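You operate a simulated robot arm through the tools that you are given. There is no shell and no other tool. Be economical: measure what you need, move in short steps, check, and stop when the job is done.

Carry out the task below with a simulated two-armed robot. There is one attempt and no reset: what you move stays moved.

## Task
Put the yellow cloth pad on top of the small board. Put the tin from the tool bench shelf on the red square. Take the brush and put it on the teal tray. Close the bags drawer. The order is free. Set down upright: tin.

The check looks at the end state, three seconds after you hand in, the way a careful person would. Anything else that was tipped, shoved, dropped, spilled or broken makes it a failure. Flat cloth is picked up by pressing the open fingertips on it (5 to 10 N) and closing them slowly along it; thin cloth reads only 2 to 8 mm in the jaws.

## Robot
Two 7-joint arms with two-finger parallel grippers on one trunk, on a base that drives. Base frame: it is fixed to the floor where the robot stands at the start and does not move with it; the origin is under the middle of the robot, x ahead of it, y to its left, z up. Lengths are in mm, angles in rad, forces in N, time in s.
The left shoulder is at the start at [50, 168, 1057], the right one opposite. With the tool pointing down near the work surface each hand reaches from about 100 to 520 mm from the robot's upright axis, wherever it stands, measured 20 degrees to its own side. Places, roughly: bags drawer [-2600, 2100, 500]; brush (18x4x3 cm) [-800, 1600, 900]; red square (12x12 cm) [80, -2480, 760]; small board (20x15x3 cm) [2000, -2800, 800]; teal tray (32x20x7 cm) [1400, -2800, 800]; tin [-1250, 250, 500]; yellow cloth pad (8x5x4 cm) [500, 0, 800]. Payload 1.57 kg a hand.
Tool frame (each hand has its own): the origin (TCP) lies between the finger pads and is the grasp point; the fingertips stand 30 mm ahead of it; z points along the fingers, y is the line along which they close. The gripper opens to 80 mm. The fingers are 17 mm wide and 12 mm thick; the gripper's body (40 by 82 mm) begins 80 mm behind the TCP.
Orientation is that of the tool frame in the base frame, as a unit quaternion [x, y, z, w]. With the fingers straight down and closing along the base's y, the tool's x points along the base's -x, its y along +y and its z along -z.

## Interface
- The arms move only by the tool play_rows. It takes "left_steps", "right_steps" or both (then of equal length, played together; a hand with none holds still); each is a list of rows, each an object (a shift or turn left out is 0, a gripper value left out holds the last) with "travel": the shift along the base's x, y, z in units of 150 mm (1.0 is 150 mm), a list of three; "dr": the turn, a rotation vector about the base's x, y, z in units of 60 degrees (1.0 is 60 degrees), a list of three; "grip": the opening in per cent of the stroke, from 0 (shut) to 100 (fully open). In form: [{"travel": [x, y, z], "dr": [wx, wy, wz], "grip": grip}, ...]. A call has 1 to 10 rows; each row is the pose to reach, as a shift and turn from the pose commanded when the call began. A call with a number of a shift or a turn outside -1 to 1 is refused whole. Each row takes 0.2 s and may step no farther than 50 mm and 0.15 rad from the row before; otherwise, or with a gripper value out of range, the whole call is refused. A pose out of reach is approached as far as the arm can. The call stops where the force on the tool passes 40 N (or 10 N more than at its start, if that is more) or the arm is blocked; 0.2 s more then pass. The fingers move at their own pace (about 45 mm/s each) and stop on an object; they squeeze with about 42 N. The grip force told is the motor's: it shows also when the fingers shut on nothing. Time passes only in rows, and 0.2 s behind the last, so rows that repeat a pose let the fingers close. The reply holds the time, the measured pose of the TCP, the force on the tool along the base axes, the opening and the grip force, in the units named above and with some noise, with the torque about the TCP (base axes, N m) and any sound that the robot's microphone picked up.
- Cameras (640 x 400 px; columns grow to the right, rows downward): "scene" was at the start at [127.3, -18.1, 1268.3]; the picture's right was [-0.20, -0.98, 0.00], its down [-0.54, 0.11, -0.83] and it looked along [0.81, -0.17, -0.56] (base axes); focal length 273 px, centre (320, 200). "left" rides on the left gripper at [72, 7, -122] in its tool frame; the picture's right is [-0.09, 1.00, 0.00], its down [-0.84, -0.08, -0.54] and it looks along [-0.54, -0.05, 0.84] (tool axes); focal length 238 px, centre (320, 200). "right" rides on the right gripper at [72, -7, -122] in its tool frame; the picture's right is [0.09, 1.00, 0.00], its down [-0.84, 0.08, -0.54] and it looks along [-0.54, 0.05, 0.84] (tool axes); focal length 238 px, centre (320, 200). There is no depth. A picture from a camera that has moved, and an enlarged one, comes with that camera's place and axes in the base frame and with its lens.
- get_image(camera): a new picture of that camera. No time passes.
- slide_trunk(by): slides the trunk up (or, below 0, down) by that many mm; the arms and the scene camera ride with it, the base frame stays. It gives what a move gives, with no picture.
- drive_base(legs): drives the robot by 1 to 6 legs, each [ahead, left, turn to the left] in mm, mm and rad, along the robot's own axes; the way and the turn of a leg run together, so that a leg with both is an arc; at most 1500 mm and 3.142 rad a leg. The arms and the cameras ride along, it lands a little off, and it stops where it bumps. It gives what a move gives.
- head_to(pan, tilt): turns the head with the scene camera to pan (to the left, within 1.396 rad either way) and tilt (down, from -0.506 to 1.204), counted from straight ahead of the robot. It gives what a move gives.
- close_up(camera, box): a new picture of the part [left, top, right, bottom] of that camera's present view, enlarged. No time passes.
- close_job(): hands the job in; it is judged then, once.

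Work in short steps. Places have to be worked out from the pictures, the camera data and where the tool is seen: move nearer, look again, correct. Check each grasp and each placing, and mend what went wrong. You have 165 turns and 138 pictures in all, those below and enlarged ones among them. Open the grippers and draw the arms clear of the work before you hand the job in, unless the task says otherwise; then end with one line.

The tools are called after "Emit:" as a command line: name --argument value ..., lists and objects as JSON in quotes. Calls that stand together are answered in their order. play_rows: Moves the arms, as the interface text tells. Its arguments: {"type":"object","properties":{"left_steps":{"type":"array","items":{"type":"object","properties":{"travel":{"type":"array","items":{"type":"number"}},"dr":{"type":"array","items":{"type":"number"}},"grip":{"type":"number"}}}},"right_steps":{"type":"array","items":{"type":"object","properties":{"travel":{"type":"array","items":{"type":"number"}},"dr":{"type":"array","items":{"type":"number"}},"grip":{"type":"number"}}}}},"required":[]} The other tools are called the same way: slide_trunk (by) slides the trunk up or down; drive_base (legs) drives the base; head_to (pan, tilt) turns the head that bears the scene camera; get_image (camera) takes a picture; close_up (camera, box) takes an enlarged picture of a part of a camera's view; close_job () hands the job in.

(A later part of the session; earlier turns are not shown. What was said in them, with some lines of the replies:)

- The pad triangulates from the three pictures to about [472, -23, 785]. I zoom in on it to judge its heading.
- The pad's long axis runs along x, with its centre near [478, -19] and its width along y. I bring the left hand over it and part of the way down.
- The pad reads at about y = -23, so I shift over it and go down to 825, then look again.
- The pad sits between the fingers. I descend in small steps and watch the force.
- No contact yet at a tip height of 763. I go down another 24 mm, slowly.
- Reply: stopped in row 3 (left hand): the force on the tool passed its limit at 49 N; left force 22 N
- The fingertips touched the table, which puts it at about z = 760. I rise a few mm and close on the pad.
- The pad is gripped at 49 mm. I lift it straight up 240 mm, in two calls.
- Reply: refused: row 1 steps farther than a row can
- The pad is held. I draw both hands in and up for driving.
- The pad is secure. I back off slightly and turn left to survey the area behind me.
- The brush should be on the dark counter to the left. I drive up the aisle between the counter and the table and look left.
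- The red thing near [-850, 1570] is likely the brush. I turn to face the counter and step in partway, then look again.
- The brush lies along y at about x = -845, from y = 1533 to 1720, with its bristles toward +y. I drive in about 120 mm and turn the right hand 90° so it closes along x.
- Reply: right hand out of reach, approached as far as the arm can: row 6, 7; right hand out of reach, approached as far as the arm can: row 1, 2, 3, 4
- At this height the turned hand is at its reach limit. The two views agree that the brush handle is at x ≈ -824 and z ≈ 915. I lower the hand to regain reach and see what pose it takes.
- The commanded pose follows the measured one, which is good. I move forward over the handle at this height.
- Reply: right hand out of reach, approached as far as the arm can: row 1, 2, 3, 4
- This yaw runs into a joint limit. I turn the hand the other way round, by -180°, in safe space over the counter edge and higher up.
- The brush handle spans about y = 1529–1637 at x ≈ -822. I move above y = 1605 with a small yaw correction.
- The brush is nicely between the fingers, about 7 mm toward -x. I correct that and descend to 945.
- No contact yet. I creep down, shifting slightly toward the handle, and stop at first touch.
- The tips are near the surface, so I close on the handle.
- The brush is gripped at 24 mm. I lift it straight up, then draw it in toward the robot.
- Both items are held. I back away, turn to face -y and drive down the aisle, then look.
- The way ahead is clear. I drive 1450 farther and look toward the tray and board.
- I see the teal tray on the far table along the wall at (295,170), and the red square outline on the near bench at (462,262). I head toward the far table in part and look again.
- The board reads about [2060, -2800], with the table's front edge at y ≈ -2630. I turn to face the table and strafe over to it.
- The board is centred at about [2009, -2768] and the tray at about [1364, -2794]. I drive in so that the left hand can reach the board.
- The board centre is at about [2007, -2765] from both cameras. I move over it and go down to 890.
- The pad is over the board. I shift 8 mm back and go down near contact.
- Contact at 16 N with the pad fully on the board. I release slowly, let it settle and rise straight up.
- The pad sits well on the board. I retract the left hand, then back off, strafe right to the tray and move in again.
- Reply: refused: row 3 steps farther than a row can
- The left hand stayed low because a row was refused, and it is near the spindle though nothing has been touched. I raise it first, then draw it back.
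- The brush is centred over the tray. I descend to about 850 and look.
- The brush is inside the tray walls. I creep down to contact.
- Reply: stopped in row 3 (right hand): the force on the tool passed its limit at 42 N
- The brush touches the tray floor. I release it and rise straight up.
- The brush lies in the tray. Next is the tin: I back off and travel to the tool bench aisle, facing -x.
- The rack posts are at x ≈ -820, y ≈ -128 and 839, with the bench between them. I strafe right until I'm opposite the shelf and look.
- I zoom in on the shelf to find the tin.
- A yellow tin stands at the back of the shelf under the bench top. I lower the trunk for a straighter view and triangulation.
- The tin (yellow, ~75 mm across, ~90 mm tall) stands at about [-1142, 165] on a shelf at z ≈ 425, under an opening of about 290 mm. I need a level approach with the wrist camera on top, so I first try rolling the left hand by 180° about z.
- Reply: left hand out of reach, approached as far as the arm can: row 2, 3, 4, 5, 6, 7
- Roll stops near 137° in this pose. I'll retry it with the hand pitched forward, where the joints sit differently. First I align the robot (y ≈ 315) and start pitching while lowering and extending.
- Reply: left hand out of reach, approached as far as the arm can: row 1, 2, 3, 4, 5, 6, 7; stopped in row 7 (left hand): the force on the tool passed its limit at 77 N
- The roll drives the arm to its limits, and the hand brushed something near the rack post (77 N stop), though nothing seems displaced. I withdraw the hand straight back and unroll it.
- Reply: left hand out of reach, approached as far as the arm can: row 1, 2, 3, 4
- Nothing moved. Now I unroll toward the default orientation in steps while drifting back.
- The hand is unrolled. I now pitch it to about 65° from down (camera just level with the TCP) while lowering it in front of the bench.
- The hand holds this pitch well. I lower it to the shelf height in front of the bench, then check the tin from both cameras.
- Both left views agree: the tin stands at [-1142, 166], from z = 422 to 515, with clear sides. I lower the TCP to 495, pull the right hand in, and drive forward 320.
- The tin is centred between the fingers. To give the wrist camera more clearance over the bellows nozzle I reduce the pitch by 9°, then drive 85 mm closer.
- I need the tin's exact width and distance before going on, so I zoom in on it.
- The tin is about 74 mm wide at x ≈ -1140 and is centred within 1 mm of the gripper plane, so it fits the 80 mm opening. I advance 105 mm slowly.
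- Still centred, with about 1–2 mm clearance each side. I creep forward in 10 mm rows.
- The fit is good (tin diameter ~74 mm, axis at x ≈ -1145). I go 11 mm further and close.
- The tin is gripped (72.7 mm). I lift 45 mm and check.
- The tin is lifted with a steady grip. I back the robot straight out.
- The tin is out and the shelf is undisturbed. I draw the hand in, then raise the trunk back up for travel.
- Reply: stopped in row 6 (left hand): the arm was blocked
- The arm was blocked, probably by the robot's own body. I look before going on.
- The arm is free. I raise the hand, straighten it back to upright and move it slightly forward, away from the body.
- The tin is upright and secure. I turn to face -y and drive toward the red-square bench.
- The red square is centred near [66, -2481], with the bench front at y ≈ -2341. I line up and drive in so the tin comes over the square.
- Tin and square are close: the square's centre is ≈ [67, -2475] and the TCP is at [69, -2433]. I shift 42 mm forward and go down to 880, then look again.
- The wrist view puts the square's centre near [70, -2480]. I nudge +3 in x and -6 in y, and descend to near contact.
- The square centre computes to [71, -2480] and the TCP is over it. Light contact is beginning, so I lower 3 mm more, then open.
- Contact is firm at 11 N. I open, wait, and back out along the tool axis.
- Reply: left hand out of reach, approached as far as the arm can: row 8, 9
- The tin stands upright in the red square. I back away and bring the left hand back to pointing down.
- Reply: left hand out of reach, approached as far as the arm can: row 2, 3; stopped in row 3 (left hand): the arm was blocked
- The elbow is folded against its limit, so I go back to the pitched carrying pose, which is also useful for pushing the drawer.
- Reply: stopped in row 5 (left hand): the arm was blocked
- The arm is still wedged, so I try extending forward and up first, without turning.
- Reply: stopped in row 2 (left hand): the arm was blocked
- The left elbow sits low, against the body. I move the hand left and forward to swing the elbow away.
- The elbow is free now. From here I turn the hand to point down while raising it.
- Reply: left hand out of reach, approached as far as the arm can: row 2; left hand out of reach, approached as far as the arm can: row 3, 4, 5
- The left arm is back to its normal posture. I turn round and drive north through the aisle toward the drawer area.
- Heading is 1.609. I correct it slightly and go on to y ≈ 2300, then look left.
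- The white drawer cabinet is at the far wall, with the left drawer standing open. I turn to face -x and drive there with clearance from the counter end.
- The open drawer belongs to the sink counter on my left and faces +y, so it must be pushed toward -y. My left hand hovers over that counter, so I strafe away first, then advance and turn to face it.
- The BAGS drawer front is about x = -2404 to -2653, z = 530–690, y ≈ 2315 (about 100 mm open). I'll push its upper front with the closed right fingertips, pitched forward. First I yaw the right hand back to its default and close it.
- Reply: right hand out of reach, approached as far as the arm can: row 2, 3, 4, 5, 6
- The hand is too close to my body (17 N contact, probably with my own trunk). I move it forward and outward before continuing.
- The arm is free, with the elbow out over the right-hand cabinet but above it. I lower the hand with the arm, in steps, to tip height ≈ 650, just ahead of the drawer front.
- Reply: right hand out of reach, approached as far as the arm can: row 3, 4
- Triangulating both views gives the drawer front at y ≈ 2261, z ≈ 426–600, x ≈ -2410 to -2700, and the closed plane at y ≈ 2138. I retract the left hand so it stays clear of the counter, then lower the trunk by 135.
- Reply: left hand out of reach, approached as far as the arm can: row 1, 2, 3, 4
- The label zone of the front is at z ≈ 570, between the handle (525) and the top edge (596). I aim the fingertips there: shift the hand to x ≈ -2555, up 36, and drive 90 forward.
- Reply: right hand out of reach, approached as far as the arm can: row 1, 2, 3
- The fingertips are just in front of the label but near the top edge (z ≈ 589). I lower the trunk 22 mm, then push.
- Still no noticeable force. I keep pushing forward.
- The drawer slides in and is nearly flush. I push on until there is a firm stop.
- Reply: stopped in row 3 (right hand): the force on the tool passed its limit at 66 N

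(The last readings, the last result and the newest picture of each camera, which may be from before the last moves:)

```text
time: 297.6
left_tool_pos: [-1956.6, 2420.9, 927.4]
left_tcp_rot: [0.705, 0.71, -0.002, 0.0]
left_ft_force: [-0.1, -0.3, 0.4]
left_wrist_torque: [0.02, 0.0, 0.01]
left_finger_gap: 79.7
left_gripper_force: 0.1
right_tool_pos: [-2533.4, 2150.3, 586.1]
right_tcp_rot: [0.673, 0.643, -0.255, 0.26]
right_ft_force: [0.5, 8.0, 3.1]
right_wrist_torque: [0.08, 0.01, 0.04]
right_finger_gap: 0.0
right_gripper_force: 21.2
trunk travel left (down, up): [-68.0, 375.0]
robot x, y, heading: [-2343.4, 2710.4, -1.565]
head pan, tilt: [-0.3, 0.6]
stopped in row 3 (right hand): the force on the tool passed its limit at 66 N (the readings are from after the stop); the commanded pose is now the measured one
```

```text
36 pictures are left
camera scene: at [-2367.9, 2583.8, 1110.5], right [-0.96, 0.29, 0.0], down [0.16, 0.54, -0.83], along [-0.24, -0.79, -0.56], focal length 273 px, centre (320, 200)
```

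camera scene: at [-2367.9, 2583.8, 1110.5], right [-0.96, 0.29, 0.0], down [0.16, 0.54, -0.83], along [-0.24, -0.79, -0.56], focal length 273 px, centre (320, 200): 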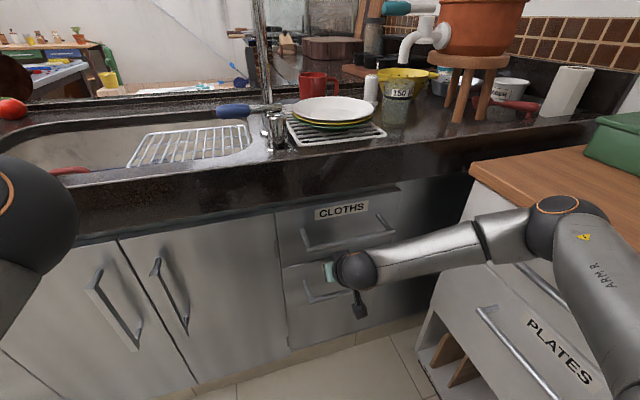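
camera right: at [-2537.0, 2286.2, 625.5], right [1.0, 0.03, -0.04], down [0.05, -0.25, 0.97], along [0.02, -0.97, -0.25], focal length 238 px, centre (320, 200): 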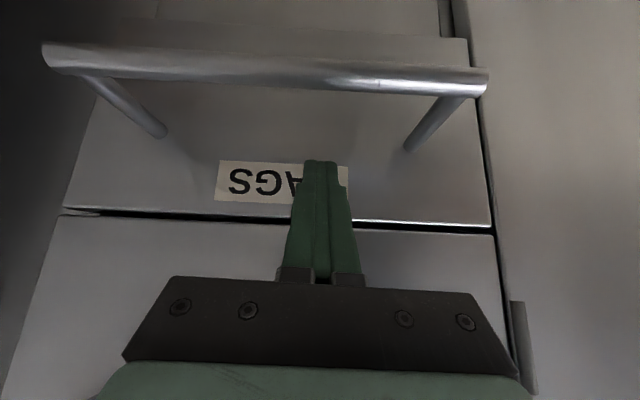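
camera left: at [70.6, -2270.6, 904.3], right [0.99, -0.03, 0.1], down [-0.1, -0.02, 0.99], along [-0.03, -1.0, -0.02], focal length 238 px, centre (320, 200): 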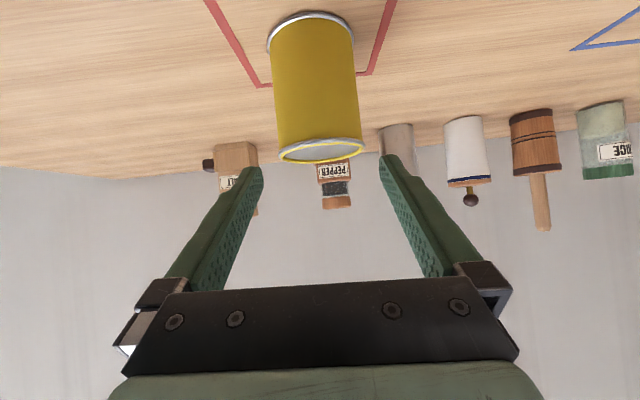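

A firm stop at 66 N with the drawer flush. I draw the hand back and verify.

Emit:
play_rows --right_steps '[{"travel": [0, 0.1, 0]}, {"travel": [0, 0.3, 0.02]}, {"travel": [0, 0.6, 0.02]}]'

Emit:
drive_base --legs '[[-250, 0, 0]]'

Emit:
close_up --camera "scene" --box '[230, 140, 430, 340]'

Emit:
get_image --camera "right"

```text
time: 298.6
left_tool_pos: [-1936.1, 2426.7, 923.0]
left_tcp_rot: [0.699, 0.715, -0.01, -0.004]
left_ft_force: [-0.6, -0.8, -1.0]
left_wrist_torque: [0.07, 0.03, -0.03]
left_finger_gap: 79.9
left_gripper_force: 0.0
right_tool_pos: [-2495.9, 2231.3, 606.3]
right_tcp_rot: [0.65, 0.658, -0.261, 0.274]
right_ft_force: [0.2, -0.2, -0.4]
right_wrist_torque: [-0.05, -0.02, 0.01]
right_finger_gap: 0.0
right_gripper_force: 21.6
trunk travel left (down, up): [-68.0, 375.0]
robot x, y, heading: [-2336.6, 2707.2, -1.551]
head pan, tilt: [-0.3, 0.6]
stopped in row 3 (right hand): the arm was blocked; the commanded pose is now the measured one
```

```text
time: 300.4
left_tool_pos: [-1945.6, 2661.6, 919.4]
left_tcp_rot: [0.699, 0.715, -0.002, -0.008]
left_ft_force: [0.2, -0.3, 0.6]
left_wrist_torque: [-0.01, 0.02, -0.04]
left_finger_gap: 80.1
left_gripper_force: 0.0
right_tool_pos: [-2488.8, 2475.2, 595.0]
right_tcp_rot: [0.645, 0.67, -0.244, 0.275]
right_ft_force: [-0.1, -0.3, 0.1]
right_wrist_torque: [0.03, 0.02, 0.01]
right_finger_gap: 0.1
right_gripper_force: 21.4
trunk travel left (down, up): [-68.0, 375.0]
robot x, y, heading: [-2342.0, 2953.9, -1.55]
head pan, tilt: [-0.3, 0.6]
```

```text
2.00 times, centred on (330, 240) of scene
camera zoom: at [-2356.1, 2817.7, 1109.0], right [-0.96, 0.28, 0.01], down [0.15, 0.55, -0.82], along [-0.24, -0.79, -0.57], focal length 546 px, centre (300, 120)
```

zoom: 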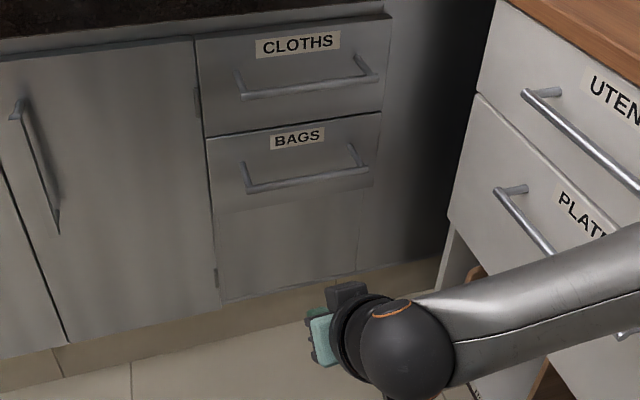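

```text
34 pictures are left
camera right: at [-2504.1, 2611.1, 633.8], right [0.99, 0.12, -0.04], down [0.06, -0.24, 0.97], along [0.1, -0.96, -0.24], focal length 238 px, centre (320, 200)
```

right: 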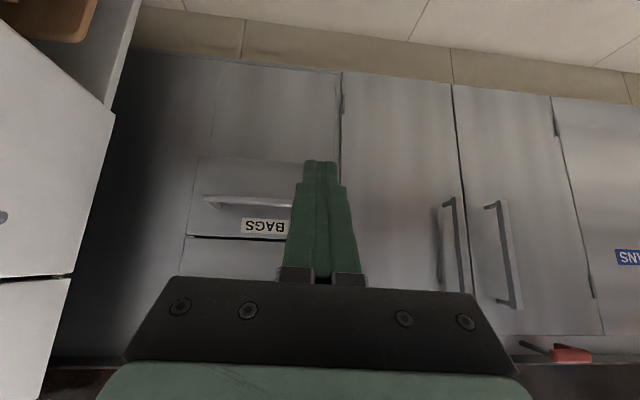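

The drawer is closed flush. I open the right gripper, raise the trunk, and check the surroundings on the right, where the arm was briefly blocked.

Emit:
play_rows --right_steps '[{"grip": 50}, {"grip": 80}, {"grip": 80}]'

Emit:
drive_base --legs '[[-100, 250, 0]]'

Emit:
head_to --pan -0.6 --tilt 0.45

Emit:
get_image --camera "scene"

```text
time: 301.2
left_tool_pos: [-1948.0, 2666.0, 923.8]
left_tcp_rot: [0.699, 0.715, -0.003, -0.002]
left_ft_force: [-0.1, -0.1, 0.3]
left_wrist_torque: [-0.01, 0.0, 0.01]
left_finger_gap: 80.2
left_gripper_force: 0.1
right_tool_pos: [-2484.3, 2478.3, 598.4]
right_tcp_rot: [0.641, 0.672, -0.243, 0.28]
right_ft_force: [-0.1, -0.4, 0.1]
right_wrist_torque: [0.01, -0.01, 0.0]
right_finger_gap: 64.4
right_gripper_force: 0.1
trunk travel left (down, up): [-68.0, 375.0]
robot x, y, heading: [-2340.4, 2947.1, -1.552]
head pan, tilt: [-0.3, 0.6]
```

```text
time: 301.8
left_tool_pos: [-1950.4, 2669.2, 926.5]
left_tcp_rot: [0.699, 0.715, -0.002, 0.0]
left_ft_force: [0.2, -0.5, -0.5]
left_wrist_torque: [-0.01, -0.03, -0.02]
left_finger_gap: 80.1
left_gripper_force: 0.0
right_tool_pos: [-2484.4, 2477.1, 599.4]
right_tcp_rot: [0.64, 0.672, -0.242, 0.284]
right_ft_force: [-0.3, -0.2, 0.5]
right_wrist_torque: [-0.02, 0.0, -0.01]
right_finger_gap: 64.0
right_gripper_force: 0.1
trunk travel left (down, up): [-68.0, 375.0]
robot x, y, heading: [-2341.0, 2949.9, -1.548]
head pan, tilt: [-0.3, 0.6]
stopped in leg 1: the robot was blocked; the commanded pose is now the measured one
```

```text
time: 302.6
left_tool_pos: [-1949.0, 2669.2, 925.9]
left_tcp_rot: [0.699, 0.715, -0.003, -0.002]
left_ft_force: [0.1, 0.4, -0.1]
left_wrist_torque: [0.02, 0.0, -0.02]
left_finger_gap: 79.9
left_gripper_force: 0.0
right_tool_pos: [-2483.6, 2478.2, 598.2]
right_tcp_rot: [0.64, 0.672, -0.242, 0.284]
right_ft_force: [-0.2, -0.7, 0.5]
right_wrist_torque: [-0.06, 0.0, -0.01]
right_finger_gap: 63.8
right_gripper_force: 0.1
trunk travel left (down, up): [-68.0, 375.0]
robot x, y, heading: [-2342.4, 2946.1, -1.548]
head pan, tilt: [-0.6, 0.45]
```

```text
33 pictures are left
camera scene: at [-2388.2, 2832.5, 1123.9], right [-0.84, 0.55, 0.0], down [0.24, 0.36, -0.9], along [-0.49, -0.75, -0.43], focal length 273 px, centre (320, 200)
```

scene: 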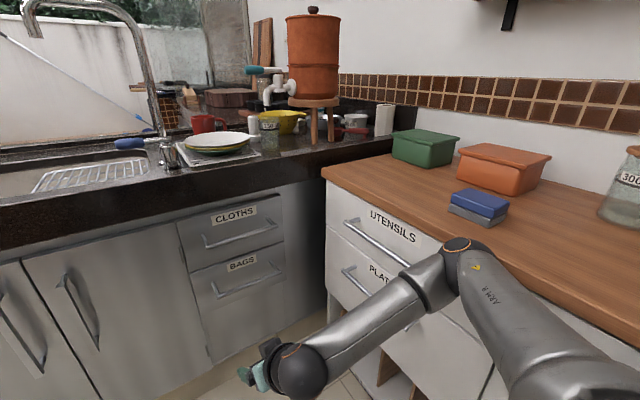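

The drawers here are unchanged, but the right elbow may be rubbing the cabinet handle. I try a pure sidestep away from the cabinet.

Emit:
drive_base --legs '[[0, 60, 0]]'

Emit:
close_up --camera "scene" --box '[320, 180, 560, 380]'

```text
time: 303.8
left_tool_pos: [-1892.8, 2670.5, 927.2]
left_tcp_rot: [0.699, 0.715, -0.001, 0.0]
left_ft_force: [-0.3, -0.5, -0.3]
left_wrist_torque: [0.0, -0.01, 0.03]
left_finger_gap: 79.9
left_gripper_force: 0.1
right_tool_pos: [-2427.0, 2478.9, 599.2]
right_tcp_rot: [0.64, 0.671, -0.241, 0.285]
right_ft_force: [0.1, -0.7, -0.2]
right_wrist_torque: [0.0, -0.02, 0.02]
right_finger_gap: 63.8
right_gripper_force: 0.1
trunk travel left (down, up): [-68.0, 375.0]
robot x, y, heading: [-2282.1, 2951.9, -1.549]
head pan, tilt: [-0.6, 0.45]
```

```text
2.00 times, centred on (440, 280) of scene
camera zoom: at [-2332.4, 2833.7, 1124.0], right [-0.84, 0.55, 0.0], down [0.24, 0.36, -0.9], along [-0.49, -0.75, -0.44], focal length 546 px, centre (80, 40)
```

zoom: 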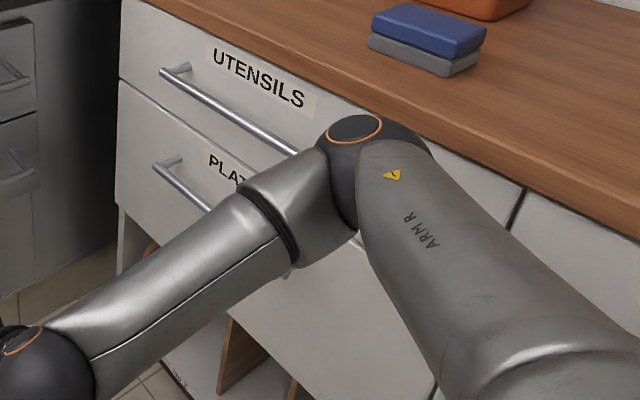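

Free. I sidestep farther and check that the cabinet's drawers are all still shut.

Emit:
drive_base --legs '[[0, 350, 0]]'

Emit:
head_to --pan -0.8 --tilt 0.4

Emit:
get_image --camera "scene"

```text
time: 307.4
left_tool_pos: [-1543.5, 2677.0, 926.3]
left_tcp_rot: [0.699, 0.715, -0.001, 0.0]
left_ft_force: [0.3, -1.0, 0.3]
left_wrist_torque: [0.01, -0.03, 0.01]
left_finger_gap: 80.1
left_gripper_force: 0.1
right_tool_pos: [-2077.0, 2487.2, 599.5]
right_tcp_rot: [0.641, 0.672, -0.241, 0.284]
right_ft_force: [0.0, 1.2, 0.0]
right_wrist_torque: [-0.01, -0.02, 0.01]
right_finger_gap: 64.0
right_gripper_force: 0.0
trunk travel left (down, up): [-68.0, 375.0]
robot x, y, heading: [-1935.2, 2956.0, -1.548]
head pan, tilt: [-0.6, 0.45]
```

```text
time: 308.2
left_tool_pos: [-1545.7, 2676.6, 926.1]
left_tcp_rot: [0.699, 0.715, -0.001, 0.0]
left_ft_force: [-0.2, -0.1, -0.4]
left_wrist_torque: [0.01, -0.03, -0.01]
left_finger_gap: 80.0
left_gripper_force: 0.1
right_tool_pos: [-2078.2, 2486.1, 598.3]
right_tcp_rot: [0.641, 0.671, -0.241, 0.284]
right_ft_force: [0.3, 0.4, 0.2]
right_wrist_torque: [0.05, -0.01, 0.0]
right_finger_gap: 64.1
right_gripper_force: 0.0
trunk travel left (down, up): [-68.0, 375.0]
robot x, y, heading: [-1935.1, 2958.6, -1.548]
head pan, tilt: [-0.799, 0.4]
```

```text
31 pictures are left
camera scene: at [-1998.1, 2852.1, 1128.6], right [-0.71, 0.7, 0.0], down [0.27, 0.28, -0.92], along [-0.65, -0.66, -0.39], focal length 273 px, centre (320, 200)
```

scene: 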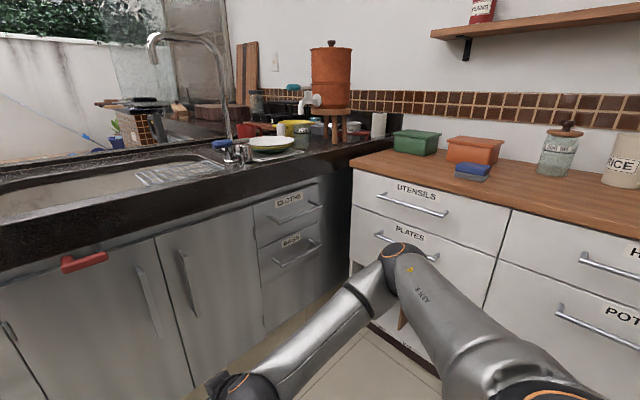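

Every drawer is shut, the BAGS drawer is flush, nothing nearby is disturbed, and both grippers are open and clear. I hand in.

Emit:
close_job

```text
The job is handed in.
```

The job is handed in: the pad is on the small board, the tin is upright on the red square, the brush is in the teal tray and the bags drawer is closed; the arms bumped into things or stalled a few times on the way, and I saw nothing displaced.
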